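You operate a simulated robot arm through the tools that you are given. There is no shell and no other tool.

The job below is to be done with a simulated two-armed robot. You get a single attempt, and the scene is never put back.

Task
Clear the measuring table's magnet plate: magnet off, blank to the mat, wipe.
Fine: wipe the grit off with the purple rag and put it back. What is to be rubbed or washed off counts as gone when no trace of it is left.

It is judged by the outcome, as a careful person would: the job done as asked, and still so three seconds after it is handed in. It fails if anything else is knocked over, pushed out of place, dropped, spilled or broken.

Robot
Two 7-joint arms with two-finger parallel grippers on one trunk that stands fixed in place. Base frame: the origin is at the foot of the trunk, x ahead of it, y to its left, z up. Readings come in m, degrees, newtons and seconds.
The left shoulder is at [0.068, 0.174, 1.203], the right one opposite. Each reaches about 0.791 m from its shoulder. Payload 3.6 kg a hand.
The TCP of each hand is the grasp point between the finger pads, 0.03 m short of the fingertips. In the tool frame z runs along the fingers and y along their closing line. Largest opening 0.11 m; finger width 0.02, thickness 0.01; the body of the gripper, 0.048 by 0.112 m, starts 0.055 m behind the TCP.
Orientation is that of the tool frame in the base frame, as a unit quaternion [w, x, y, z]. With the fingers straight down and closing along the base's y, the tool's x points along the base's -x, its y along +y and its z along -z.

Tools
- The arms move only by the tool move_arm. It takes "left_deltas", "right_deltas" or both (then of equal length, played together; a hand with none holds still); each is a list of rows, each a list of 7 numbers: the shift along the tool's x, y, z in units of 20 mm (1.0 is 20 mm), then the turn, a rotation vector about the tool's x, y, z in units of 4 degrees (1.0 is 4 degrees), then the finger opening in m, from 0 to 0.11. In form: [[tx, ty, tz, rx, ry, rz, hand], ...]. A call has 1 to 20 rows; each row shifts and turns the commanded pose from where the row before left it, along the tool's axes as they then stand. A call with a number of a shift or a turn outside -1 to 1 is refused whole. Rows are played at 5 a second. More than 0.05 m and 8.6 degrees between two rows, or a gripper value outside its range, and nothing of the call is played. A pose out of reach is approached as far as the arm can. The call stops where the force on the tool passes 40 N (or 10 N more than at its start, if that is more) or the arm is blocked; 0.2 s more then pass. The fingers move at their own pace (about 0.153 m/s each) and stop on an object; they squeeze with about 29 N. The grip force told is the motor's: it shows also when the fingers shut on nothing. Time passes only in rows, and 0.2 s behind the last, so rows that do not move let the fingers close. The reply holds the time, the measured pose of the TCP, the force on the tool along the base axes, the opening and the grip force, in the units named above and with some noise, with the torque about the TCP (base axes, N m) and any sound that the robot's microphone picked up.
- Cameras (640 x 400 px; columns grow to the right, rows downward): "scene" is now at [0.1307, 0.0653, 1.3738]; the picture's right is [0.72, -0.69, -0.00], its down [-0.40, -0.41, -0.82] and it looks along [0.57, 0.59, -0.58] (base axes); focal length 276 px, centre (320, 200). "left" rides on the left gripper at [0.072, -0.017, -0.103] in its tool frame; the picture's right is [0.23, 0.97, 0.00], its down [-0.76, 0.18, -0.62] and it looks along [-0.61, 0.14, 0.78] (tool axes); focal length 222 px, centre (320, 200). "right" rides on the right gripper at [0.072, 0.017, -0.103] in its tool frame; the picture's right is [-0.23, 0.97, 0.00], its down [-0.76, -0.18, -0.62] and it looks along [-0.61, -0.14, 0.78] (tool axes); focal length 222 px, centre (320, 200). There is no depth. A picture from a camera that has moved, and an enlarged one, comes with that camera's place and axes in the base frame and with its lens.
- capture(camera): a new picture of that camera. No time passes.
- lift_body(by): moves the trunk up (or, below 0, down) by that many m; the arms and the scene camera ride with it, the base frame stays. It gives what a move gives, with no picture.
- aim_head(pan, tilt): turns the head with the scene camera to pan (to the left, within 86 degrees either way) and tilt (down, from -29 to 69), counted from straight ahead of the robot (the tilt from the chest, where the trunk bows). It gives what a move gives.
- enlarge(camera, box): a new picture of the part [left, top, right, bottom] of that camera's present view, enlarged. No time passes.
- job_done(): hands the job in; it is judged then, once.

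Places have to be worked out from the pictures, the camera data and where the tool is seen. Open the grippers and draw the arms clear of the work before you hand the job in, unless the task says otherwise.

The tools are called after "Request:" by a JSON object that holds its "api" and its "payload". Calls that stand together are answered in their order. move_arm: Moves the arms, as the interface text tells. Its arguments: {"type":"object","properties":{"left_deltas":{"type":"array","items":{"type":"array","items":{"type":"number"}}},"right_deltas":{"type":"array","items":{"type":"array","items":{"type":"number"}}}},"required":[]} The other tools are called the same way: lift_body (by) moves the trunk up or down; aim_head (pan, tilt) turns the head that bears the scene camera; capture (camera) takes a picture; enlarge (camera, box) takes an enlarged picture of a part of a camera's view; job_done () hands the job in.

At the start:

```text
t: 0.0
left_eef_pos: [0.3271, 0.4373, 1.2095]
left_orientation: [0.0, -0.024, 1.0, 0.0]
left_force: [-0.2, 0.0, -0.2]
left_moment: [0.01, -0.05, 0.02]
left_opening: 0.11
left_gripper_force: 0.1
right_eef_pos: [0.402, 0.0808, 1.2057]
right_orientation: [-0.001, -0.023, 1.0, 0.0]
right_force: [-0.1, 0.1, 0.2]
right_moment: [0.0, -0.02, 0.01]
right_opening: 0.11
right_gripper_force: 0.1
trunk travel left (down, up): [-0.319, 0.444]
head pan, tilt (commanded): [46.1, 35.1]
```

scene: 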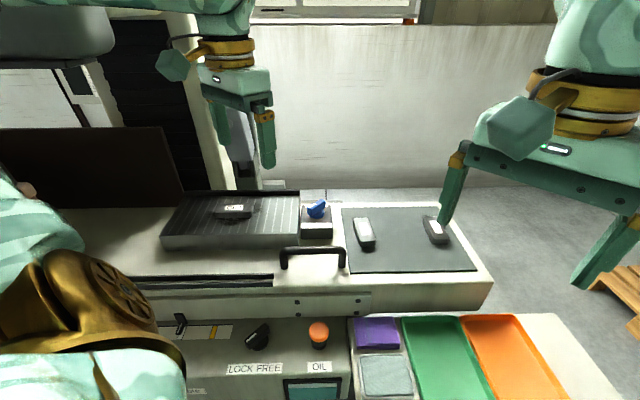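
right: 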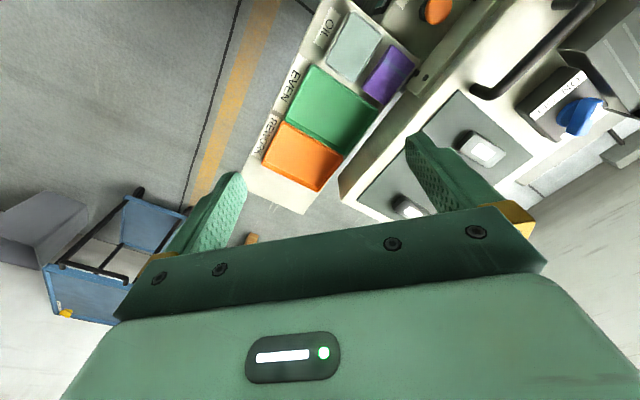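
left: 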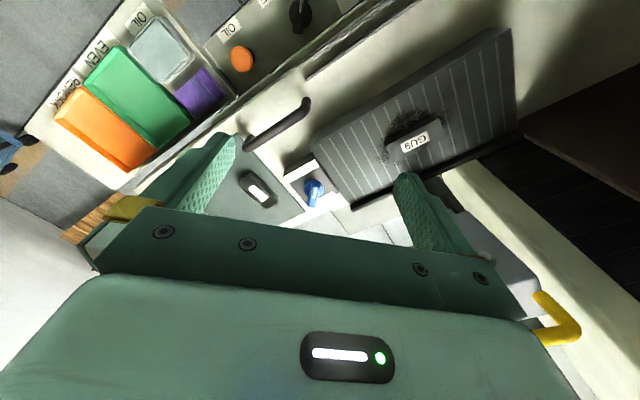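

I start by looking closer at the plate, the blue knob, the mat and the rag tray from the present views.

Request:
{"api": "enlarge", "payload": {"camera": "scene", "box": [150, 170, 350, 295]}}

Request:
{"api": "enlarge", "payload": {"camera": "scene", "box": [160, 290, 480, 400]}}

Request:
{"api": "enlarge", "payload": {"camera": "left", "box": [200, 20, 540, 240]}}

Request:
{"api": "enlarge", "payload": {"camera": "right", "box": [240, 0, 640, 250]}}

```text
3.20 times, centred on (250, 232) of scene
camera zoom: at [0.1307, 0.0653, 1.3738], right [0.72, -0.69, 0.0], down [-0.4, -0.41, -0.82], along [0.57, 0.59, -0.58], focal length 883 px, centre (544, 96)
```

zoom: 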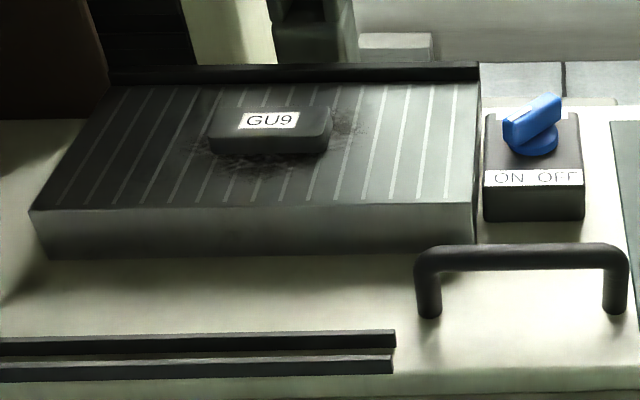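

```text
2.00 times, centred on (320, 345) of scene
camera zoom: at [0.1307, 0.0653, 1.3738], right [0.72, -0.69, 0.0], down [-0.4, -0.41, -0.82], along [0.57, 0.59, -0.58], focal length 552 px, centre (320, -90)
```

zoom: 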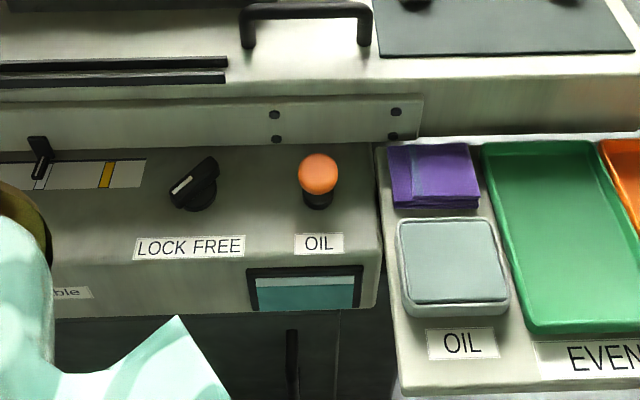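

```text
1.82 times, centred on (370, 130) of left
camera zoom: at [0.2576, 0.4179, 1.3122], right [-0.27, 0.96, 0.0], down [0.75, 0.21, 0.62], along [0.6, 0.17, -0.78], focal length 404 px, centre (229, 327)
```

zoom: 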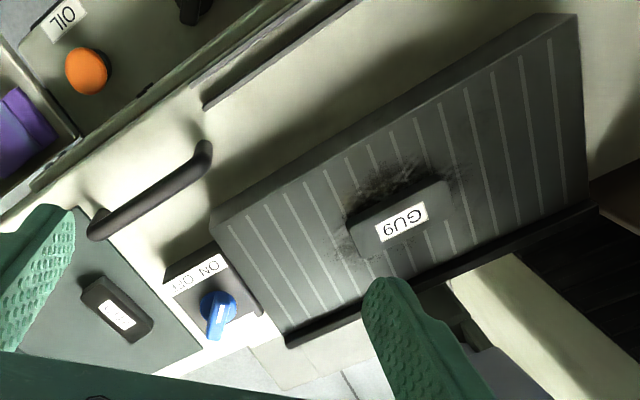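

```text
1.60 times, centred on (440, 125) of right
camera zoom: at [0.3287, 0.095, 1.3087], right [0.18, 0.98, 0.0], down [0.77, -0.14, 0.62], along [0.61, -0.11, -0.78], focal length 355 px, centre (128, 320)
```

zoom: 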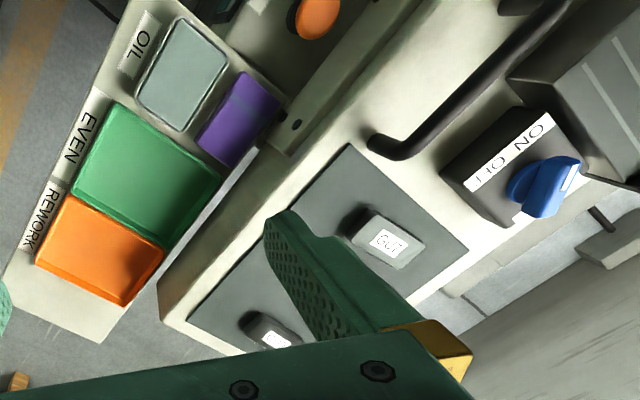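

The blank GU9 seems to be near (0.37, 0.63, 0.95) on a plate turned about 45° to my frame. I look closer at the magnet knob and the other controls.

Request:
{"api": "enlarge", "payload": {"camera": "scene", "box": [290, 185, 354, 225]}}

Request:
{"api": "enlarge", "payload": {"camera": "left", "box": [264, 140, 360, 220]}}

Request:
{"api": "enlarge", "payload": {"camera": "right", "box": [510, 60, 630, 150]}}

Request:
{"api": "enlarge", "payload": {"camera": "scene", "box": [230, 310, 294, 350]}}

Request:
{"api": "enlarge", "payload": {"camera": "scene", "box": [340, 195, 484, 285]}}

Request:
{"api": "enlarge", "payload": {"camera": "scene", "box": [340, 310, 420, 360]}}

```text
10.00 times, centred on (322, 205) of scene
camera zoom: at [0.1307, 0.0653, 1.3738], right [0.72, -0.69, 0.0], down [-0.4, -0.41, -0.82], along [0.57, 0.59, -0.58], focal length 2760 px, centre (300, 150)
```

zoom: 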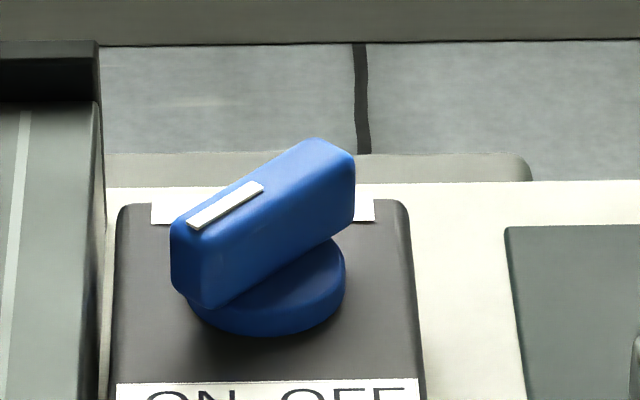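

```text
5.00 times, centred on (312, 180) of left
camera zoom: at [0.2576, 0.4179, 1.3122], right [-0.27, 0.96, 0.0], down [0.75, 0.21, 0.62], along [0.6, 0.17, -0.78], focal length 1111 px, centre (360, 300)
```

zoom: 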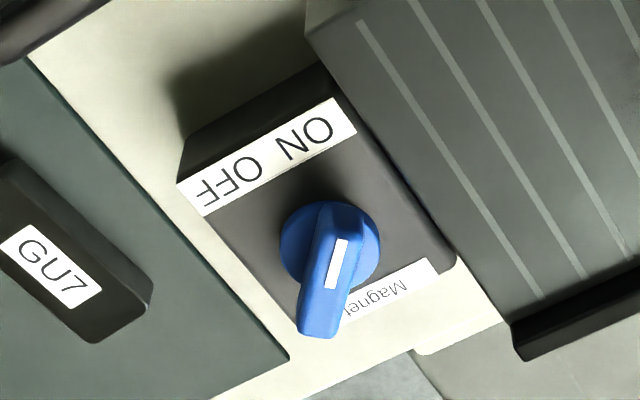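

```text
4.44 times, centred on (570, 105) of right
camera zoom: at [0.3287, 0.095, 1.3087], right [0.18, 0.98, 0.0], down [0.77, -0.14, 0.62], along [0.61, -0.11, -0.78], focal length 987 px, centre (-791, 622)
```

zoom: 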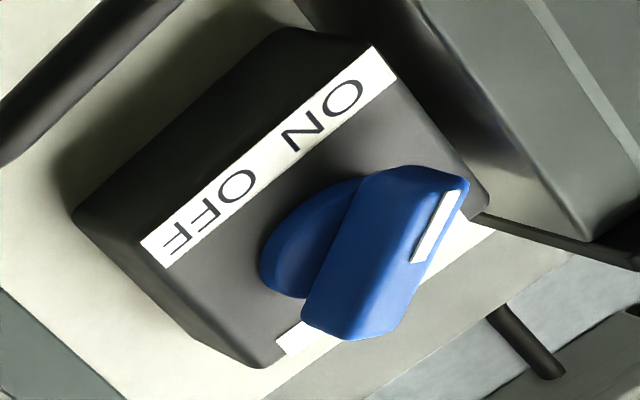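

```text
10.00 times, centred on (262, 330) of scene
camera zoom: at [0.1307, 0.0653, 1.3738], right [0.72, -0.69, 0.0], down [-0.4, -0.41, -0.82], along [0.57, 0.59, -0.58], focal length 2760 px, centre (900, -1100)
```

zoom: 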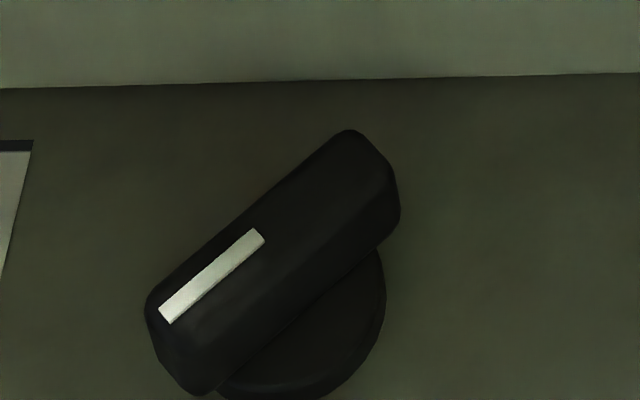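

```text
4.44 times, centred on (412, 240) of scene
camera zoom: at [0.1307, 0.0653, 1.3738], right [0.72, -0.69, 0.0], down [-0.4, -0.41, -0.82], along [0.57, 0.59, -0.58], focal length 1227 px, centre (-89, 22)
```

zoom: 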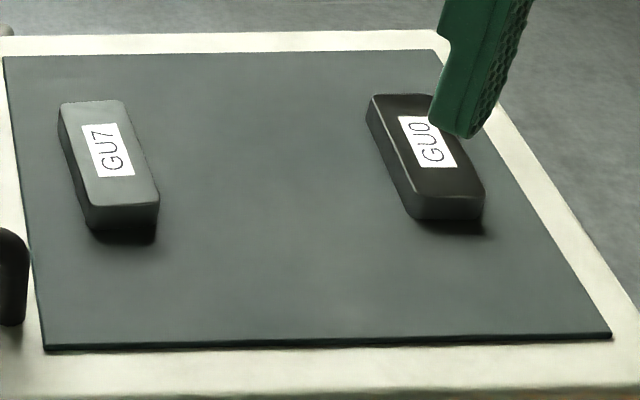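

```text
8.00 times, centred on (380, 335) of scene
camera zoom: at [0.1307, 0.0653, 1.3738], right [0.72, -0.69, 0.0], down [-0.4, -0.41, -0.82], along [0.57, 0.59, -0.58], focal length 2208 px, centre (-160, -880)
```

zoom: 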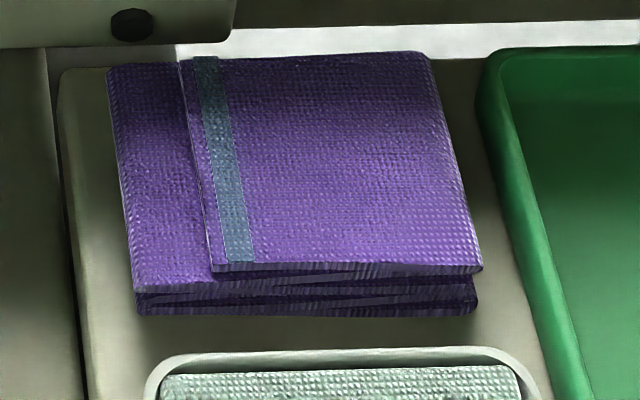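

The magnet knob's white index points to ON (left-front of its box), with its handle top at about (0.517, 0.480, 0.962) and its handle lying nearly along base x. I move the left hand open to above the knob for a closer look before gripping.

Request:
{"api": "move_arm", "payload": {"left_deltas": [[-0.959, 0.164, 0.55, 0, 0, 0, 0.11], [-0.959, 0.164, 0.55, 0, 0, 0, 0.11], [-0.959, 0.164, 0.55, 0, 0, 0, 0.11], [-0.959, 0.164, 0.55, 0, 0, 0, 0.11], [-0.959, 0.164, 0.55, 0, 0, 0, 0.11], [-0.959, 0.164, 0.55, 0, 0, 0, 0.11], [-0.959, 0.164, 0.55, 0, 0, 0, 0.11], [-0.959, 0.164, 0.55, 0, 0, 0, 0.11], [-0.959, 0.164, 0.55, 0, 0, 0, 0.11], [-0.959, 0.164, 0.55, 0, 0, 0, 0.11]]}}

Request:
{"api": "capture", "payload": {"camera": "left"}}

Request:
{"api": "capture", "payload": {"camera": "scene"}}

```text
t: 2.2
left_eef_pos: [0.5173, 0.4801, 1.098]
left_orientation: [0.0, -0.023, 1.0, 0.0]
left_force: [0.7, 0.3, -0.2]
left_moment: [0.01, 0.03, -0.01]
left_opening: 0.1099
left_gripper_force: 0.0
right_eef_pos: [0.4041, 0.0786, 1.2048]
right_orientation: [-0.001, -0.023, 1.0, 0.0]
right_force: [-0.1, 0.1, 0.1]
right_moment: [-0.01, 0.01, 0.0]
right_opening: 0.1102
right_gripper_force: 0.0
trunk travel left (down, up): [-0.319, 0.444]
head pan, tilt (commanded): [46.1, 35.1]
```

```text
taken
camera left: at [0.4479, 0.4603, 1.2006], right [-0.27, 0.96, 0.0], down [0.75, 0.21, 0.62], along [0.6, 0.17, -0.78], focal length 222 px, centre (320, 200)
```

left: 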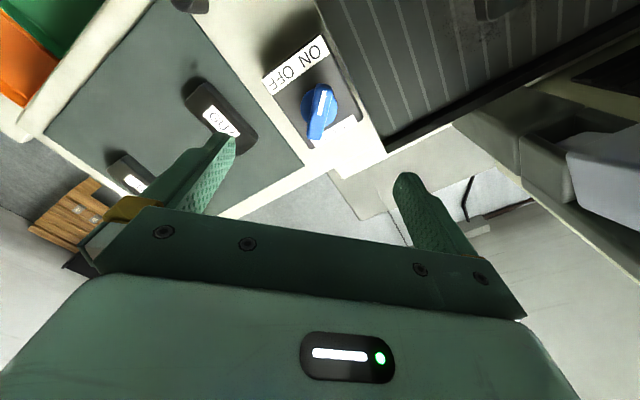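

```text
taken
camera scene: at [0.1318, 0.0653, 1.3736], right [0.72, -0.69, 0.0], down [-0.4, -0.41, -0.82], along [0.57, 0.59, -0.58], focal length 276 px, centre (320, 200)
```

scene: 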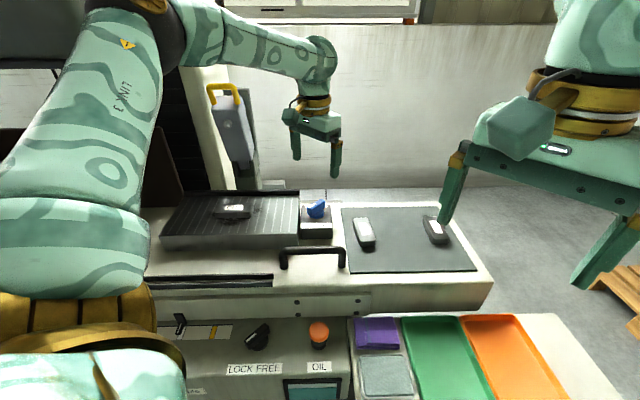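

The hand hangs over the knob as expected. I enlarge the knob in this new view to check its place and heading.

Request:
{"api": "enlarge", "payload": {"camera": "left", "box": [240, 20, 400, 160]}}

Request:
{"api": "enlarge", "payload": {"camera": "scene", "box": [270, 120, 366, 240]}}

```text
2.86 times, centred on (320, 90) of left
camera zoom: at [0.4479, 0.4603, 1.2006], right [-0.27, 0.96, 0.0], down [0.75, 0.21, 0.62], along [0.6, 0.17, -0.78], focal length 635 px, centre (320, 514)
```

zoom: 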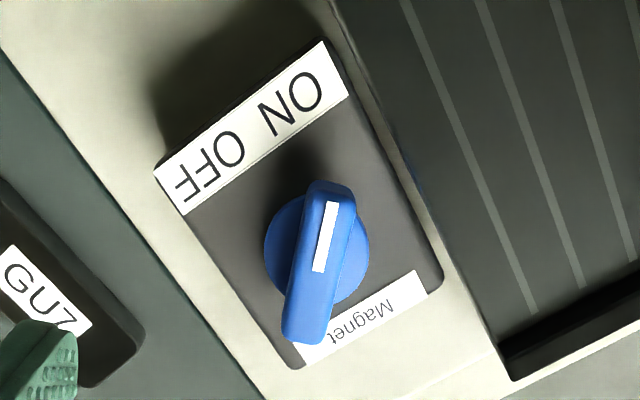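

```text
3.33 times, centred on (318, 180) of scene
camera zoom: at [0.1318, 0.0653, 1.3736], right [0.72, -0.69, 0.0], down [-0.4, -0.41, -0.82], along [0.57, 0.59, -0.58], focal length 920 px, centre (327, 267)
```

zoom: 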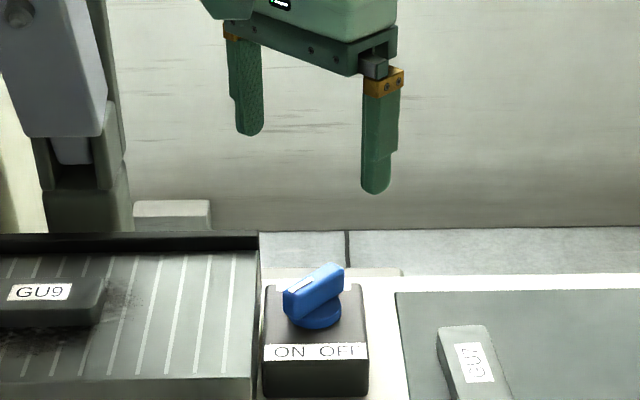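

Both views agree: knob handle centred near (0.518, 0.480), top at z≈0.962, pointer along −x (ON), so OFF lies about 89° counter-clockwise from above. I narrow the fingers to 0.05 m and lower to just above gripping height.

Request:
{"api": "move_arm", "payload": {"left_deltas": [[0, 0, 0, 0, 0, 0, 0.05], [0, 0, 1, 0, 0, 0, 0.05], [0, 0, 1, 0, 0, 0, 0.05], [0, 0, 1, 0, 0, 0, 0.05], [0, 0, 1, 0, 0, 0, 0.05], [0, 0, 0.8, 0, 0, 0, 0.05], [0, 0, 0.5, 0, 0, 0, 0.05], [0, 0, 0, 0, 0, 0, 0.05]]}}

Request:
{"api": "capture", "payload": {"camera": "left"}}

Request:
{"api": "enlarge", "payload": {"camera": "scene", "box": [270, 140, 366, 240]}}

```text
t: 4.0
left_eef_pos: [0.5166, 0.4794, 0.9912]
left_orientation: [0.0, -0.024, 1.0, 0.0]
left_force: [0.0, 0.1, 0.5]
left_moment: [0.01, -0.01, -0.02]
left_opening: 0.0503
left_gripper_force: 0.0
right_eef_pos: [0.4018, 0.0803, 1.2055]
right_orientation: [0.0, -0.023, 1.0, 0.0]
right_force: [0.9, -0.3, 0.7]
right_moment: [0.01, 0.02, -0.02]
right_opening: 0.1103
right_gripper_force: 0.0
trunk travel left (down, up): [-0.319, 0.444]
head pan, tilt (commanded): [46.1, 35.1]
```

```text
taken
camera left: at [0.4473, 0.4601, 1.0941], right [-0.27, 0.96, 0.0], down [0.75, 0.21, 0.62], along [0.6, 0.17, -0.78], focal length 222 px, centre (320, 200)
```

left: 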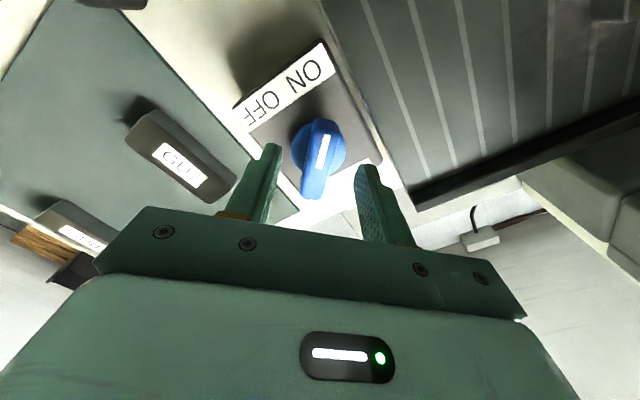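

```text
4.00 times, centred on (318, 190) of scene
camera zoom: at [0.1308, 0.0652, 1.3738], right [0.72, -0.69, 0.0], down [-0.4, -0.41, -0.82], along [0.57, 0.59, -0.58], focal length 1104 px, centre (328, 240)
```

zoom: 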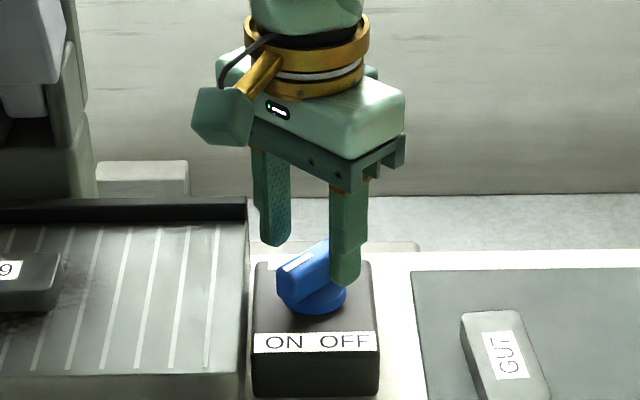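

The fingers straddle the blue handle with their tips about at its top. I lower 15 mm more and close on the handle.

Request:
{"api": "move_arm", "payload": {"left_deltas": [[-0.05, 0, 0.4, 0, 0, 0, 0.05], [0, 0, 0.35, 0, 0, 0, 0.05], [0, 0, 0, 0, 0, 0, 0.05], [0, 0, 0, 0, 0, 0, 0.0], [0, 0, 0, 0, 0, 0, 0.0], [0, 0, 0, 0, 0, 0, 0.0]]}}

Request:
{"api": "capture", "payload": {"camera": "left"}}

Request:
{"api": "enlarge", "payload": {"camera": "scene", "box": [270, 140, 366, 240]}}

```text
t: 5.4
left_eef_pos: [0.5181, 0.48, 0.977]
left_orientation: [0.0, -0.023, 1.0, 0.0]
left_force: [-1.8, -4.3, -4.3]
left_moment: [-0.04, -1.02, 0.02]
left_opening: 0.0178
left_gripper_force: 44.6
right_eef_pos: [0.403, 0.0799, 1.2054]
right_orientation: [-0.001, -0.023, 1.0, 0.0]
right_force: [-0.2, -1.5, 0.0]
right_moment: [-0.01, 0.0, -0.03]
right_opening: 0.1102
right_gripper_force: 0.0
trunk travel left (down, up): [-0.319, 0.444]
head pan, tilt (commanded): [46.1, 35.1]
```

```text
taken
camera left: at [0.4488, 0.4595, 1.0793], right [-0.27, 0.96, 0.0], down [0.75, 0.21, 0.62], along [0.6, 0.17, -0.78], focal length 222 px, centre (320, 200)
```

left: 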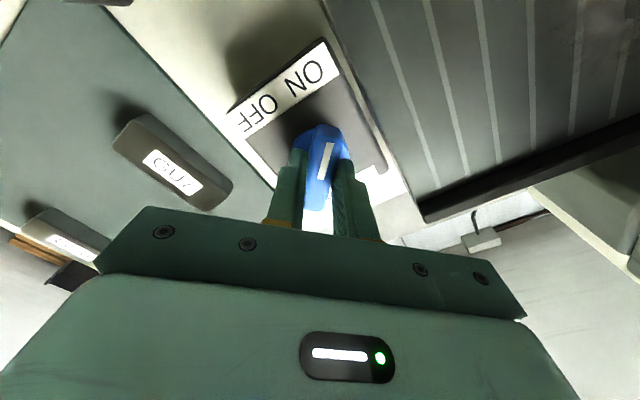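

```text
4.00 times, centred on (318, 190) of scene
camera zoom: at [0.1309, 0.0648, 1.3737], right [0.72, -0.69, 0.0], down [-0.4, -0.41, -0.82], along [0.57, 0.59, -0.58], focal length 1104 px, centre (328, 240)
```

zoom: 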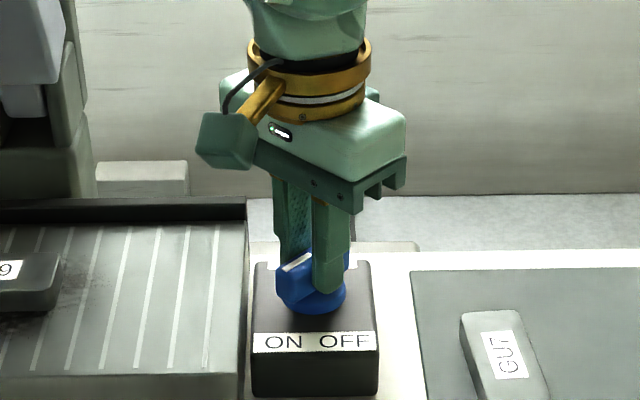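

The handle is gripped (17.8 mm wide). I turn it counter-clockwise seen from above, first about 40°, and watch the forces.

Request:
{"api": "move_arm", "payload": {"left_deltas": [[0, 0, 0, 0, 0, -1, 0], [0, 0, 0, 0, 0, -1, 0], [0, 0, 0, 0, 0, -1, 0], [0, 0, 0, 0, 0, -1, 0], [0, 0, 0, 0, 0, -1, 0], [0, 0, 0, 0, 0, -1, 0], [0, 0, 0, 0, 0, -1, 0], [0, 0, 0, 0, 0, -1, 0], [0, 0, 0, 0, 0, -1, 0], [0, 0, 0, 0, 0, -1, 0]]}}

Request:
{"api": "capture", "payload": {"camera": "left"}}

Request:
{"api": "enlarge", "payload": {"camera": "scene", "box": [270, 140, 366, 240]}}

```text
t: 7.6
left_eef_pos: [0.5187, 0.4786, 0.9769]
left_orientation: [-0.003, -0.364, 0.932, 0.0]
left_force: [-7.8, -17.4, -27.5]
left_moment: [-0.83, 0.45, -0.03]
left_opening: 0.0181
left_gripper_force: 44.9
right_eef_pos: [0.4051, 0.0804, 1.2035]
right_orientation: [-0.001, -0.023, 1.0, 0.0]
right_force: [-0.9, -0.6, 0.1]
right_moment: [0.02, 0.0, -0.03]
right_opening: 0.1102
right_gripper_force: 0.2
trunk travel left (down, up): [-0.319, 0.444]
head pan, tilt (commanded): [46.1, 35.1]
```

```text
taken
camera left: at [0.4795, 0.4177, 1.0798], right [-0.83, 0.56, 0.0], down [0.44, 0.65, 0.62], along [0.35, 0.51, -0.78], focal length 222 px, centre (320, 200)
```

left: 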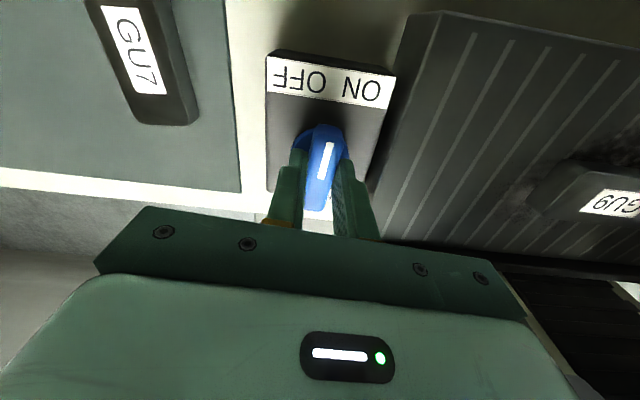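

```text
4.00 times, centred on (318, 190) of scene
camera zoom: at [0.1323, 0.065, 1.3735], right [0.72, -0.69, 0.0], down [-0.4, -0.41, -0.82], along [0.57, 0.59, -0.58], focal length 1104 px, centre (328, 240)
```

zoom: 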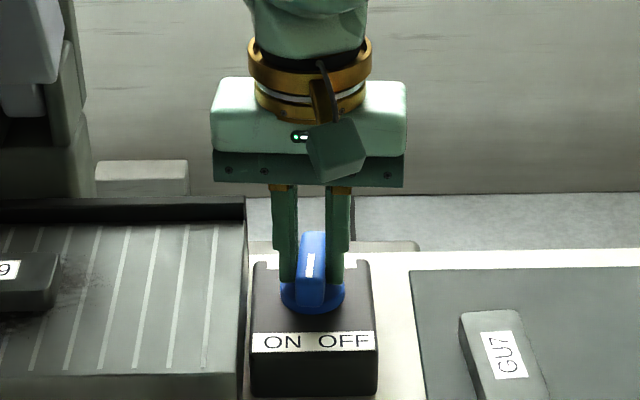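

The knob has turned about 40° and points between ON and OFF, but a load has built up on the tool. I release briefly to relax it, then regrip and check.

Request:
{"api": "move_arm", "payload": {"left_deltas": [[0, 0, 0, 0, 0, 0, 0.03], [0, 0, 0, 0, 0, 0, 0.03], [0, 0, 0, 0, 0, 0, 0.03]]}}

Request:
{"api": "enlarge", "payload": {"camera": "scene", "box": [270, 140, 366, 240]}}

```text
t: 8.4
left_eef_pos: [0.5177, 0.4796, 0.9788]
left_orientation: [0.0, -0.365, 0.931, 0.0]
left_force: [-0.1, 0.6, -0.2]
left_moment: [-0.03, -0.02, 0.03]
left_opening: 0.0299
left_gripper_force: 0.1
right_eef_pos: [0.4023, 0.0804, 1.2057]
right_orientation: [-0.001, -0.022, 1.0, 0.001]
right_force: [0.1, -0.1, 0.3]
right_moment: [-0.02, -0.02, 0.01]
right_opening: 0.1099
right_gripper_force: 0.1
trunk travel left (down, up): [-0.319, 0.444]
head pan, tilt (commanded): [46.1, 35.1]
```

```text
4.00 times, centred on (318, 190) of scene
camera zoom: at [0.1308, 0.0653, 1.3738], right [0.72, -0.69, 0.0], down [-0.4, -0.41, -0.82], along [0.57, 0.59, -0.58], focal length 1104 px, centre (328, 240)
```

zoom: 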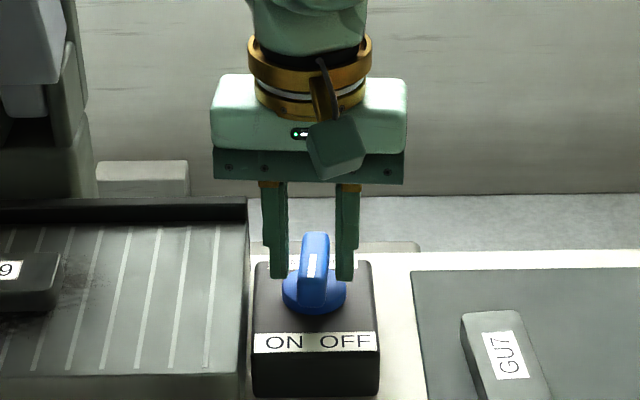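

The knob stays put at mid-travel. I nudge the grip centre onto the knob axis, close again and turn another ~48° toward OFF.

Request:
{"api": "move_arm", "payload": {"left_deltas": [[0, -0.07, 0.07, 0, 0, 0, 0.03], [0, 0, 0, 0, 0, 0, 0.0], [0, 0, 0, 0, 0, 0, 0.0], [0, 0, 0, 0, 0, -1, 0], [0, 0, 0, 0, 0, -1, 0], [0, 0, 0, 0, 0, -1, 0], [0, 0, 0, 0, 0, -1, 0], [0, 0, 0, 0, 0, -1, 0], [0, 0, 0, 0, 0, -1, 0]]}}

Request:
{"api": "enlarge", "payload": {"camera": "scene", "box": [270, 140, 366, 240]}}

```text
t: 10.4
left_eef_pos: [0.5186, 0.4798, 0.9761]
left_orientation: [0.0, -0.55, 0.835, 0.0]
left_force: [2.5, 2.3, 4.8]
left_moment: [-0.32, 0.35, 0.03]
left_opening: 0.0176
left_gripper_force: 45.1
right_eef_pos: [0.4037, 0.0814, 1.2054]
right_orientation: [-0.001, -0.022, 1.0, 0.0]
right_force: [0.1, 1.3, 0.2]
right_moment: [-0.02, -0.02, 0.0]
right_opening: 0.11
right_gripper_force: 0.1
trunk travel left (down, up): [-0.319, 0.444]
head pan, tilt (commanded): [46.1, 35.1]
```

```text
4.00 times, centred on (318, 190) of scene
camera zoom: at [0.1309, 0.0653, 1.3738], right [0.72, -0.69, 0.0], down [-0.4, -0.41, -0.82], along [0.57, 0.59, -0.58], focal length 1104 px, centre (328, 240)
```

zoom: 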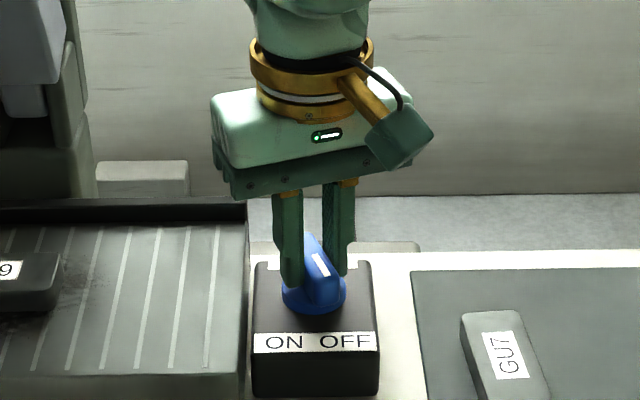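

Forces are small and the knob follows toward OFF. I turn the remaining ~25°.

Request:
{"api": "move_arm", "payload": {"left_deltas": [[0, 0, 0, 0, 0, -1, 0], [0, 0, 0, 0, 0, -1, 0], [0, 0, 0, 0, 0, -1, 0], [0, 0, 0, 0, 0, -1, 0], [0, 0, 0, 0, 0, -1, 0], [0, 0, 0, 0, 0, -1, 0], [0, 0, 0, 0, 0, 0, 0]]}}

Request:
{"api": "enlarge", "payload": {"camera": "scene", "box": [270, 140, 366, 240]}}

Request:
{"api": "capture", "payload": {"camera": "left"}}

```text
t: 12.0
left_eef_pos: [0.5188, 0.4797, 0.9769]
left_orientation: [0.002, 0.712, -0.702, 0.0]
left_force: [2.3, 0.4, 0.5]
left_moment: [0.36, -0.1, 0.07]
left_opening: 0.018
left_gripper_force: 45.1
right_eef_pos: [0.4037, 0.0797, 1.2043]
right_orientation: [0.0, -0.023, 1.0, 0.001]
right_force: [-0.3, 0.4, -0.2]
right_moment: [-0.03, 0.03, -0.03]
right_opening: 0.11
right_gripper_force: 0.0
trunk travel left (down, up): [-0.319, 0.444]
head pan, tilt (commanded): [46.1, 35.1]
```

```text
4.00 times, centred on (318, 190) of scene
camera zoom: at [0.131, 0.065, 1.3738], right [0.72, -0.69, 0.0], down [-0.4, -0.41, -0.82], along [0.57, 0.59, -0.58], focal length 1104 px, centre (328, 240)
```

zoom: 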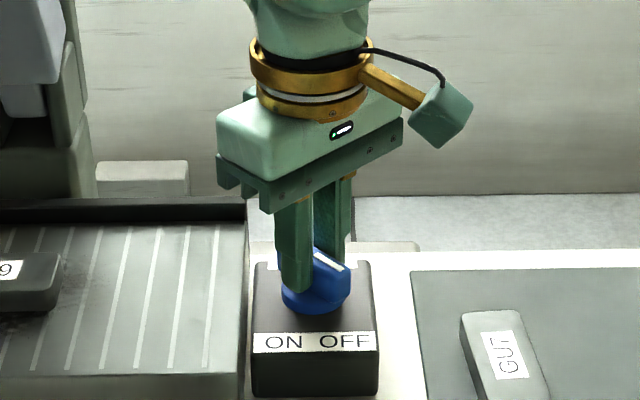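

```text
taken
camera left: at [0.5396, 0.4074, 1.0798], right [-0.97, -0.24, 0.0], down [-0.19, 0.76, 0.62], along [-0.15, 0.6, -0.78], focal length 222 px, centre (320, 200)
```

left: 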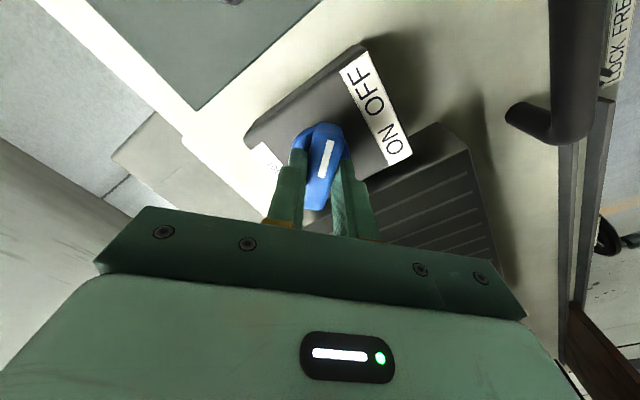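

The index now points to OFF at about 88° of turn with almost no torque. I turn a few degrees more to feel for the end stop and be sure it is fully off.

Request:
{"api": "move_arm", "payload": {"left_deltas": [[0, 0, 0, 0, 0, -0.7, 0], [0, 0, 0, 0, 0, 0, 0], [0, 0, 0, 0, 0, 0, 0]]}}

Request:
{"api": "enlarge", "payload": {"camera": "scene", "box": [290, 180, 346, 215]}}

```text
t: 12.8
left_eef_pos: [0.5193, 0.4785, 0.9773]
left_orientation: [0.0, 0.729, -0.685, 0.0]
left_force: [2.1, 3.0, 6.6]
left_moment: [-0.39, -0.01, -0.69]
left_opening: 0.0178
left_gripper_force: 44.7
right_eef_pos: [0.4027, 0.08, 1.2054]
right_orientation: [0.0, -0.023, 1.0, 0.0]
right_force: [-0.3, -0.1, -0.7]
right_moment: [-0.01, 0.01, 0.04]
right_opening: 0.1101
right_gripper_force: 0.1
trunk travel left (down, up): [-0.319, 0.444]
head pan, tilt (commanded): [46.1, 35.1]
```

```text
11.43 times, centred on (318, 198) of scene
camera zoom: at [0.1307, 0.0653, 1.3738], right [0.72, -0.69, 0.0], down [-0.4, -0.41, -0.82], along [0.57, 0.59, -0.58], focal length 3155 px, centre (343, 229)
```

zoom: 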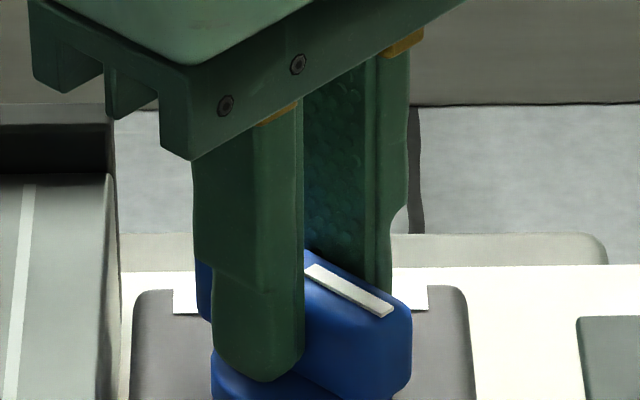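

The torque (−0.7 N·m) shows the OFF stop is reached. I open, rise straight up, and start turning the wrist back toward the plate's axes.

Request:
{"api": "move_arm", "payload": {"left_deltas": [[0, 0, 0, 0, 0, 0.3, 0.05], [0, 0, 0, 0, 0, 0, 0.05], [0, 0, -0.6, 0, 0, 0, 0.05], [0, 0, -1, 0, 0, 0, 0.05], [0, 0, -1, 0, 0, 0, 0.05], [0, 0, -1, 0, 0, 1, 0.05], [0, 0, -1, 0, 0, 1, 0.05], [0, 0, -1, 0, 0, 1, 0.05], [0, 0, -0.4, 0, 0, 1, 0.05], [0, 0, 0, 0, 0, 1, 0.05], [0, 0, 0, 0, 0, 1, 0.05], [0, 0, 0, 0, 0, 1, 0.05], [0, 0, 0, 0, 0, 1, 0.05], [0, 0, 0, 0, 0, 1, 0.05], [0, 0, 0, 0, 0, 1, 0.05], [0, 0, 0, 0, 0, 1, 0.05], [0, 0, 0, 0, 0, 1, 0.05], [0, 0, 0, 0, 0, 1, 0.05], [0, 0, 0, 0, 0, 1, 0.05], [0, 0, 0, 0, 0, 1, 0.05]]}}

Request:
{"api": "capture", "payload": {"camera": "scene"}}

Request:
{"api": "enlarge", "payload": {"camera": "scene", "box": [290, 180, 346, 215]}}

Request:
{"api": "capture", "payload": {"camera": "left"}}

```text
t: 17.0
left_eef_pos: [0.5201, 0.4784, 1.0953]
left_orientation: [0.001, -0.277, 0.961, 0.0]
left_force: [-0.9, 0.6, -0.6]
left_moment: [0.0, -0.01, 0.01]
left_opening: 0.0504
left_gripper_force: 0.0
right_eef_pos: [0.4027, 0.0807, 1.2059]
right_orientation: [-0.001, -0.023, 1.0, 0.0]
right_force: [0.5, 0.1, -0.3]
right_moment: [0.01, 0.0, 0.0]
right_opening: 0.1098
right_gripper_force: 0.0
trunk travel left (down, up): [-0.319, 0.444]
head pan, tilt (commanded): [46.1, 35.1]
```

```text
taken
camera scene: at [0.1309, 0.0653, 1.3738], right [0.72, -0.69, 0.0], down [-0.4, -0.41, -0.82], along [0.57, 0.59, -0.58], focal length 276 px, centre (320, 200)
```

scene: 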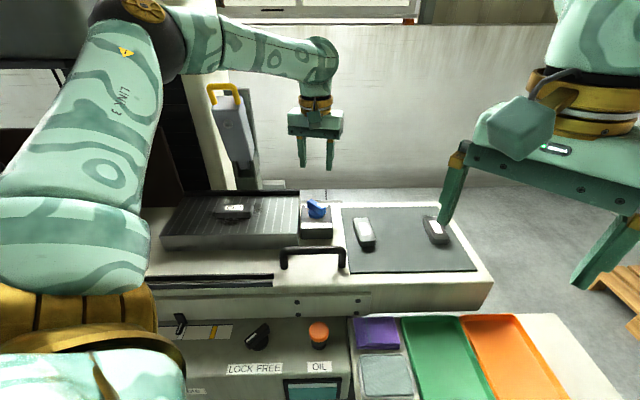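

```text
11.43 times, centred on (318, 198) of scene
camera zoom: at [0.1309, 0.0653, 1.3738], right [0.72, -0.69, 0.0], down [-0.4, -0.41, -0.82], along [0.57, 0.59, -0.58], focal length 3155 px, centre (343, 229)
```

zoom: 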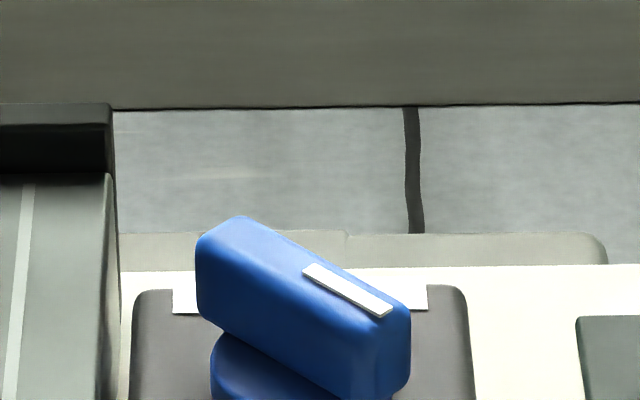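

```text
taken
camera left: at [0.469, 0.4259, 1.1995], right [-0.71, 0.7, 0.0], down [0.55, 0.56, 0.62], along [0.44, 0.44, -0.78], focal length 222 px, centre (320, 200)
```

left: 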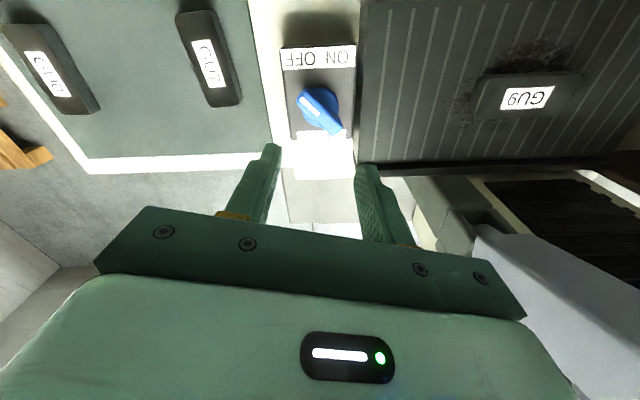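

The knob now clearly points to OFF. The blank's label triangulates to about (0.363, 0.614, 0.96); I move the left hand over it, keeping height.

Request:
{"api": "move_arm", "payload": {"left_deltas": [[0.302, 0.994, 0, 0, 0, 0, 0.09], [0.302, 0.994, 0, 0, 0, 0, 0.09], [0.302, 0.994, 0, 0, 0, 0, 0.09], [0.302, 0.994, 0, 0, 0, 0, 0.09], [0.302, 0.994, 0, 0, 0, 0, 0.09], [0.302, 0.994, 0, 0, 0, 0, 0.09], [0.302, 0.994, 0, 0, 0, 0, 0.09], [0.302, 0.994, 0, 0, 0, 0, 0.09], [0.302, 0.994, 0, 0, 0, 0, 0.09], [0.302, 0.994, 0, 0, 0, 0, 0.09]]}}

Request:
{"api": "capture", "payload": {"camera": "left"}}

Request:
{"api": "capture", "payload": {"camera": "scene"}}

```text
t: 19.2
left_eef_pos: [0.3654, 0.6118, 1.0975]
left_orientation: [-0.002, -0.277, 0.961, 0.002]
left_force: [-0.6, 1.0, -0.4]
left_moment: [-0.02, -0.02, 0.0]
left_opening: 0.0898
left_gripper_force: 0.1
right_eef_pos: [0.4053, 0.0769, 1.2041]
right_orientation: [-0.002, -0.022, 1.0, 0.001]
right_force: [0.5, 0.2, -0.2]
right_moment: [-0.01, 0.02, 0.05]
right_opening: 0.11
right_gripper_force: 0.1
trunk travel left (down, up): [-0.319, 0.444]
head pan, tilt (commanded): [46.1, 35.1]
```

```text
taken
camera left: at [0.3161, 0.5579, 1.2001], right [-0.71, 0.7, 0.0], down [0.55, 0.55, 0.62], along [0.44, 0.45, -0.78], focal length 222 px, centre (320, 200)
```

left: 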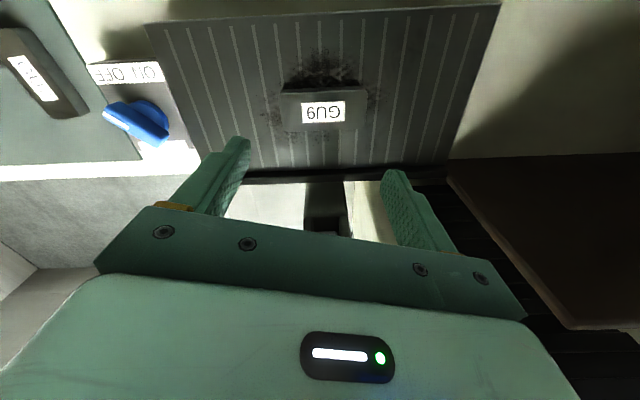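

```text
taken
camera scene: at [0.1348, 0.0608, 1.3735], right [0.72, -0.69, 0.0], down [-0.4, -0.41, -0.82], along [0.57, 0.59, -0.58], focal length 276 px, centre (320, 200)
```

scene: 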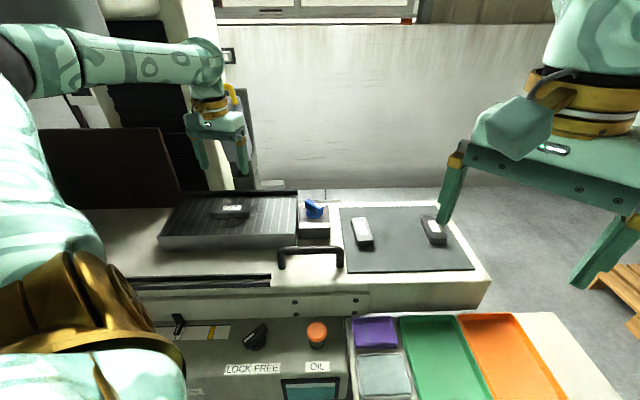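

The view over the plate is clear. I enlarge it to measure the blank and the spread of the grit.

Request:
{"api": "enlarge", "payload": {"camera": "left", "box": [240, 30, 400, 170]}}

Request:
{"api": "enlarge", "payload": {"camera": "left", "box": [130, 0, 530, 190]}}

```text
2.86 times, centred on (320, 100) of left
camera zoom: at [0.3161, 0.5579, 1.2001], right [-0.71, 0.7, 0.0], down [0.55, 0.55, 0.62], along [0.44, 0.45, -0.78], focal length 635 px, centre (320, 486)
```

zoom: 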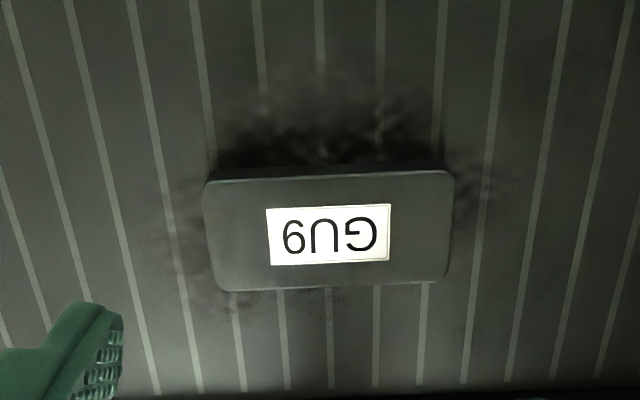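

```text
1.60 times, centred on (330, 95) of left
camera zoom: at [0.3161, 0.5579, 1.2001], right [-0.71, 0.7, 0.0], down [0.55, 0.55, 0.62], along [0.44, 0.45, -0.78], focal length 355 px, centre (304, 368)
```

zoom: 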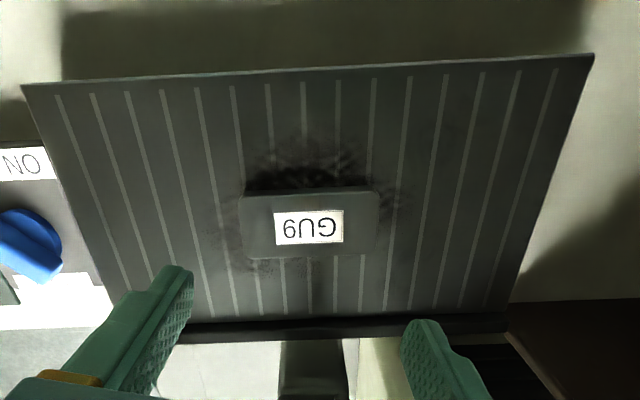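

The blank is about 0.09 × 0.04 m, centred near (0.366, 0.613), turned −42°; plate top is near z≈0.938. I turn the wrist so the fingers close across its short side.

Request:
{"api": "move_arm", "payload": {"left_deltas": [[0, 0, 0, 0, 0, 1, 0.09], [0, 0, 0, 0, 0, 1, 0.09], [0, 0, 0, 0, 0, 1, 0.09], [0, 0, 0, 0, 0, 1, 0.09], [0, 0, 0, 0, 0, 1, 0.09], [0, 0, 0, 0, 0, 1, 0.09], [0, 0, 0, 0, 0, 1, 0.09], [0, 0, 0, 0, 0, 1, 0.09], [0, 0, 0, 0, 0, 1, 0.09], [0, 0, 0, 0, 0, 1, 0.09], [0, 0, 0, 0, 0, 1, 0.09], [0, 0, 0, 0, 0, 1, 0.09], [0, 0, 0, 0, 0, 1, 0.09], [0, 0, 0, 0, 0, 1, 0.09], [0, 0, 0, 0, 0, 1, 0.09], [0, 0, 0, 0, 0, 1, 0.09], [0, 0, 0, 0, 0, 1, 0.09], [0, 0, 0, 0, 0, 1, 0.09], [0, 0, 0, 0, 0, 0.56, 0.09], [0, 0, 0, 0, 0, 0, 0.09]]}}

Request:
{"api": "capture", "payload": {"camera": "left"}}

Request:
{"api": "capture", "payload": {"camera": "scene"}}

```text
t: 23.4
left_eef_pos: [0.3626, 0.6051, 1.1025]
left_orientation: [-0.002, 0.358, 0.934, 0.004]
left_force: [1.1, 0.3, 0.0]
left_moment: [0.0, -0.02, 0.0]
left_opening: 0.0898
left_gripper_force: 0.0
right_eef_pos: [0.4035, 0.0702, 1.2047]
right_orientation: [-0.001, -0.023, 1.0, 0.005]
right_force: [-0.3, 0.1, -0.4]
right_moment: [0.0, 0.01, 0.01]
right_opening: 0.1101
right_gripper_force: 0.1
trunk travel left (down, up): [-0.319, 0.444]
head pan, tilt (commanded): [46.1, 35.1]
```

```text
taken
camera left: at [0.3003, 0.6403, 1.2056], right [0.48, 0.88, 0.01], down [0.69, -0.38, 0.62], along [0.54, -0.29, -0.79], focal length 222 px, centre (320, 200)
```

left: 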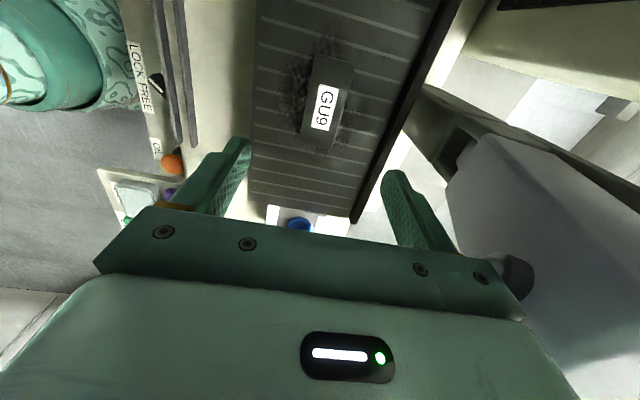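

```text
taken
camera scene: at [0.1324, 0.053, 1.3741], right [0.72, -0.69, -0.01], down [-0.4, -0.41, -0.82], along [0.57, 0.59, -0.57], focal length 276 px, centre (320, 200)
```

scene: 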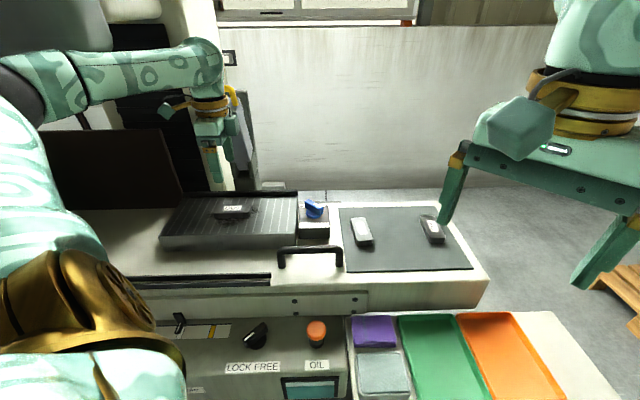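

The whole trunk seems to lean slightly (camera and right hand shifted ~1 cm), so the left elbow may be pushing on something. I turn the head to look at the left arm before going on.

Request:
{"api": "aim_head", "payload": {"pan": 80, "tilt": 20}}

Request:
{"api": "capture", "payload": {"camera": "scene"}}

```text
t: 24.4
left_eef_pos: [0.3632, 0.6045, 1.1034]
left_orientation: [-0.002, 0.358, 0.934, 0.004]
left_force: [0.5, 0.1, -0.2]
left_moment: [-0.01, 0.01, 0.02]
left_opening: 0.09
left_gripper_force: 0.2
right_eef_pos: [0.404, 0.0697, 1.2052]
right_orientation: [-0.001, -0.023, 1.0, 0.005]
right_force: [0.1, 0.1, -0.1]
right_moment: [-0.01, 0.0, 0.01]
right_opening: 0.11
right_gripper_force: 0.0
trunk travel left (down, up): [-0.319, 0.444]
head pan, tilt (commanded): [80.0, 20.0]
```

```text
taken
camera scene: at [0.0878, 0.0811, 1.3984], right [0.98, -0.17, 0.0], down [-0.06, -0.33, -0.94], along [0.16, 0.93, -0.33], focal length 276 px, centre (320, 200)
```

scene: 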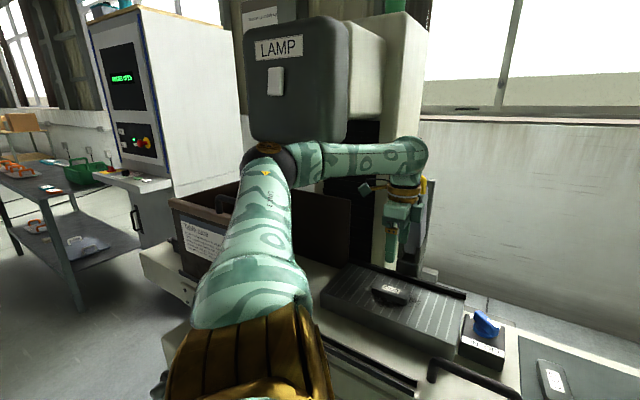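

The left elbow is up against the machine's LAMP box. I zoom in on that spot to see how they touch.

Request:
{"api": "enlarge", "payload": {"camera": "scene", "box": [220, 10, 460, 240]}}

Request:
{"api": "enlarge", "payload": {"camera": "scene", "box": [150, 160, 350, 320]}}

```text
1.74 times, centred on (340, 125) of scene
camera zoom: at [0.0878, 0.0811, 1.3984], right [0.98, -0.17, 0.0], down [-0.06, -0.33, -0.94], along [0.16, 0.93, -0.33], focal length 480 px, centre (285, 330)
```

zoom: 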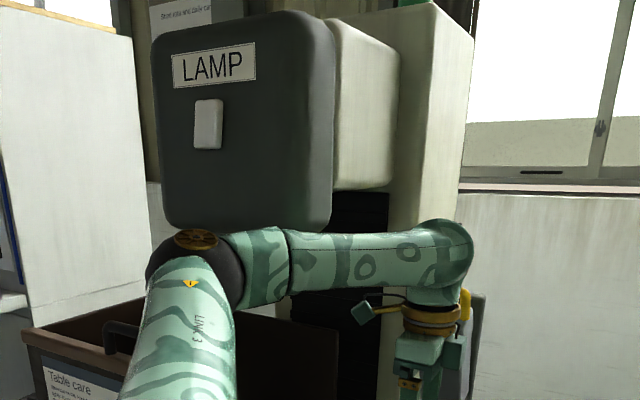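

```text
2.50 times, centred on (250, 240) of scene
camera zoom: at [0.0878, 0.0811, 1.3984], right [0.98, -0.17, 0.0], down [-0.06, -0.33, -0.94], along [0.16, 0.93, -0.33], focal length 690 px, centre (495, 100)
```

zoom: 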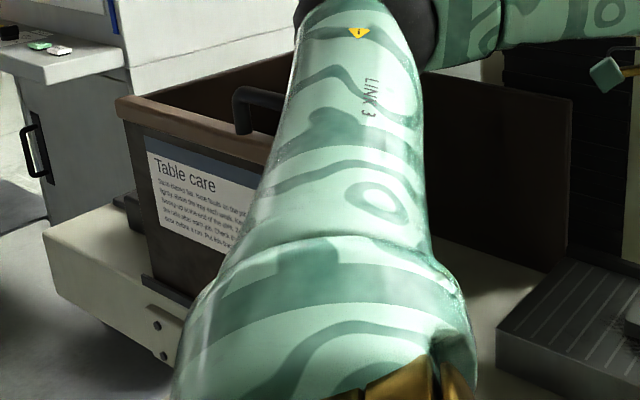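

There is a "Table care" notice on the brown crate; it may hold rules for this job, so I enlarge it to read it.

Request:
{"api": "enlarge", "payload": {"camera": "scene", "box": [176, 205, 256, 265]}}

Request:
{"api": "enlarge", "payload": {"camera": "scene", "box": [200, 210, 250, 270]}}

Request:
{"api": "enlarge", "payload": {"camera": "scene", "box": [240, 0, 280, 40]}}

```text
6.67 times, centred on (216, 235) of scene
camera zoom: at [0.0878, 0.0811, 1.3984], right [0.98, -0.17, 0.0], down [-0.06, -0.33, -0.94], along [0.16, 0.93, -0.33], focal length 1840 px, centre (1013, -33)
```

zoom: 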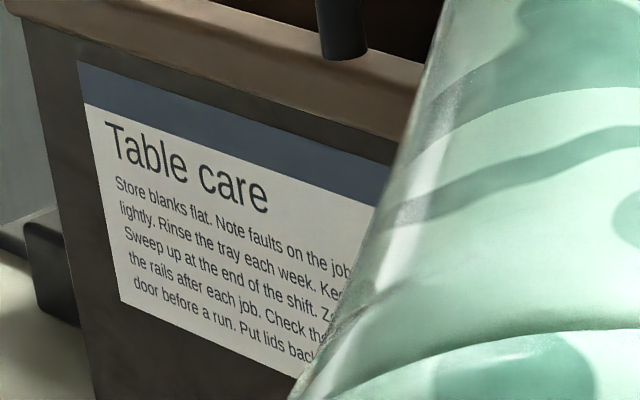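

```text
6.67 times, centred on (225, 240) of scene
camera zoom: at [0.0878, 0.0811, 1.3984], right [0.98, -0.17, 0.0], down [-0.06, -0.33, -0.94], along [0.16, 0.93, -0.33], focal length 1840 px, centre (953, -67)
```

zoom: 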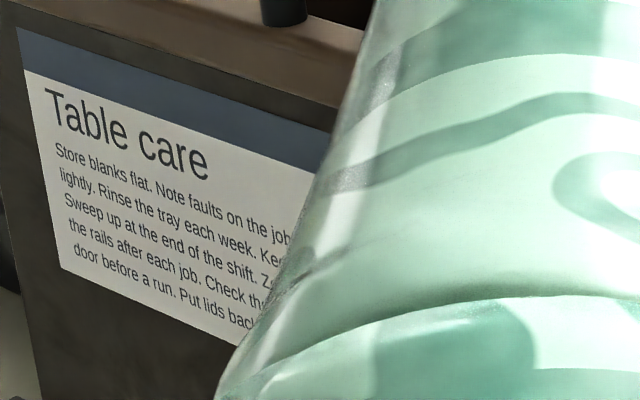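

```text
10.00 times, centred on (260, 20) of scene
camera zoom: at [0.0878, 0.0811, 1.3984], right [0.98, -0.17, 0.0], down [-0.06, -0.33, -0.94], along [0.16, 0.93, -0.33], focal length 2760 px, centre (920, 2000)
```

zoom: 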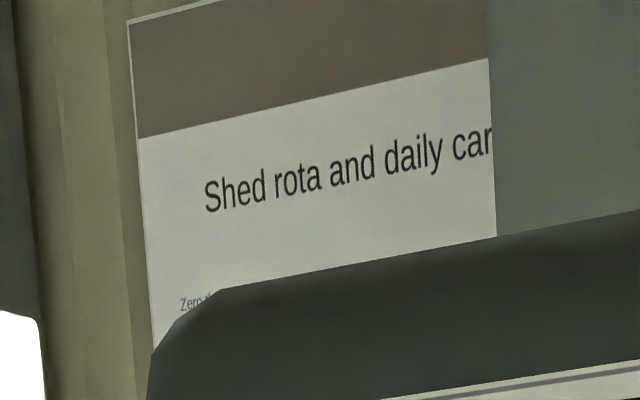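

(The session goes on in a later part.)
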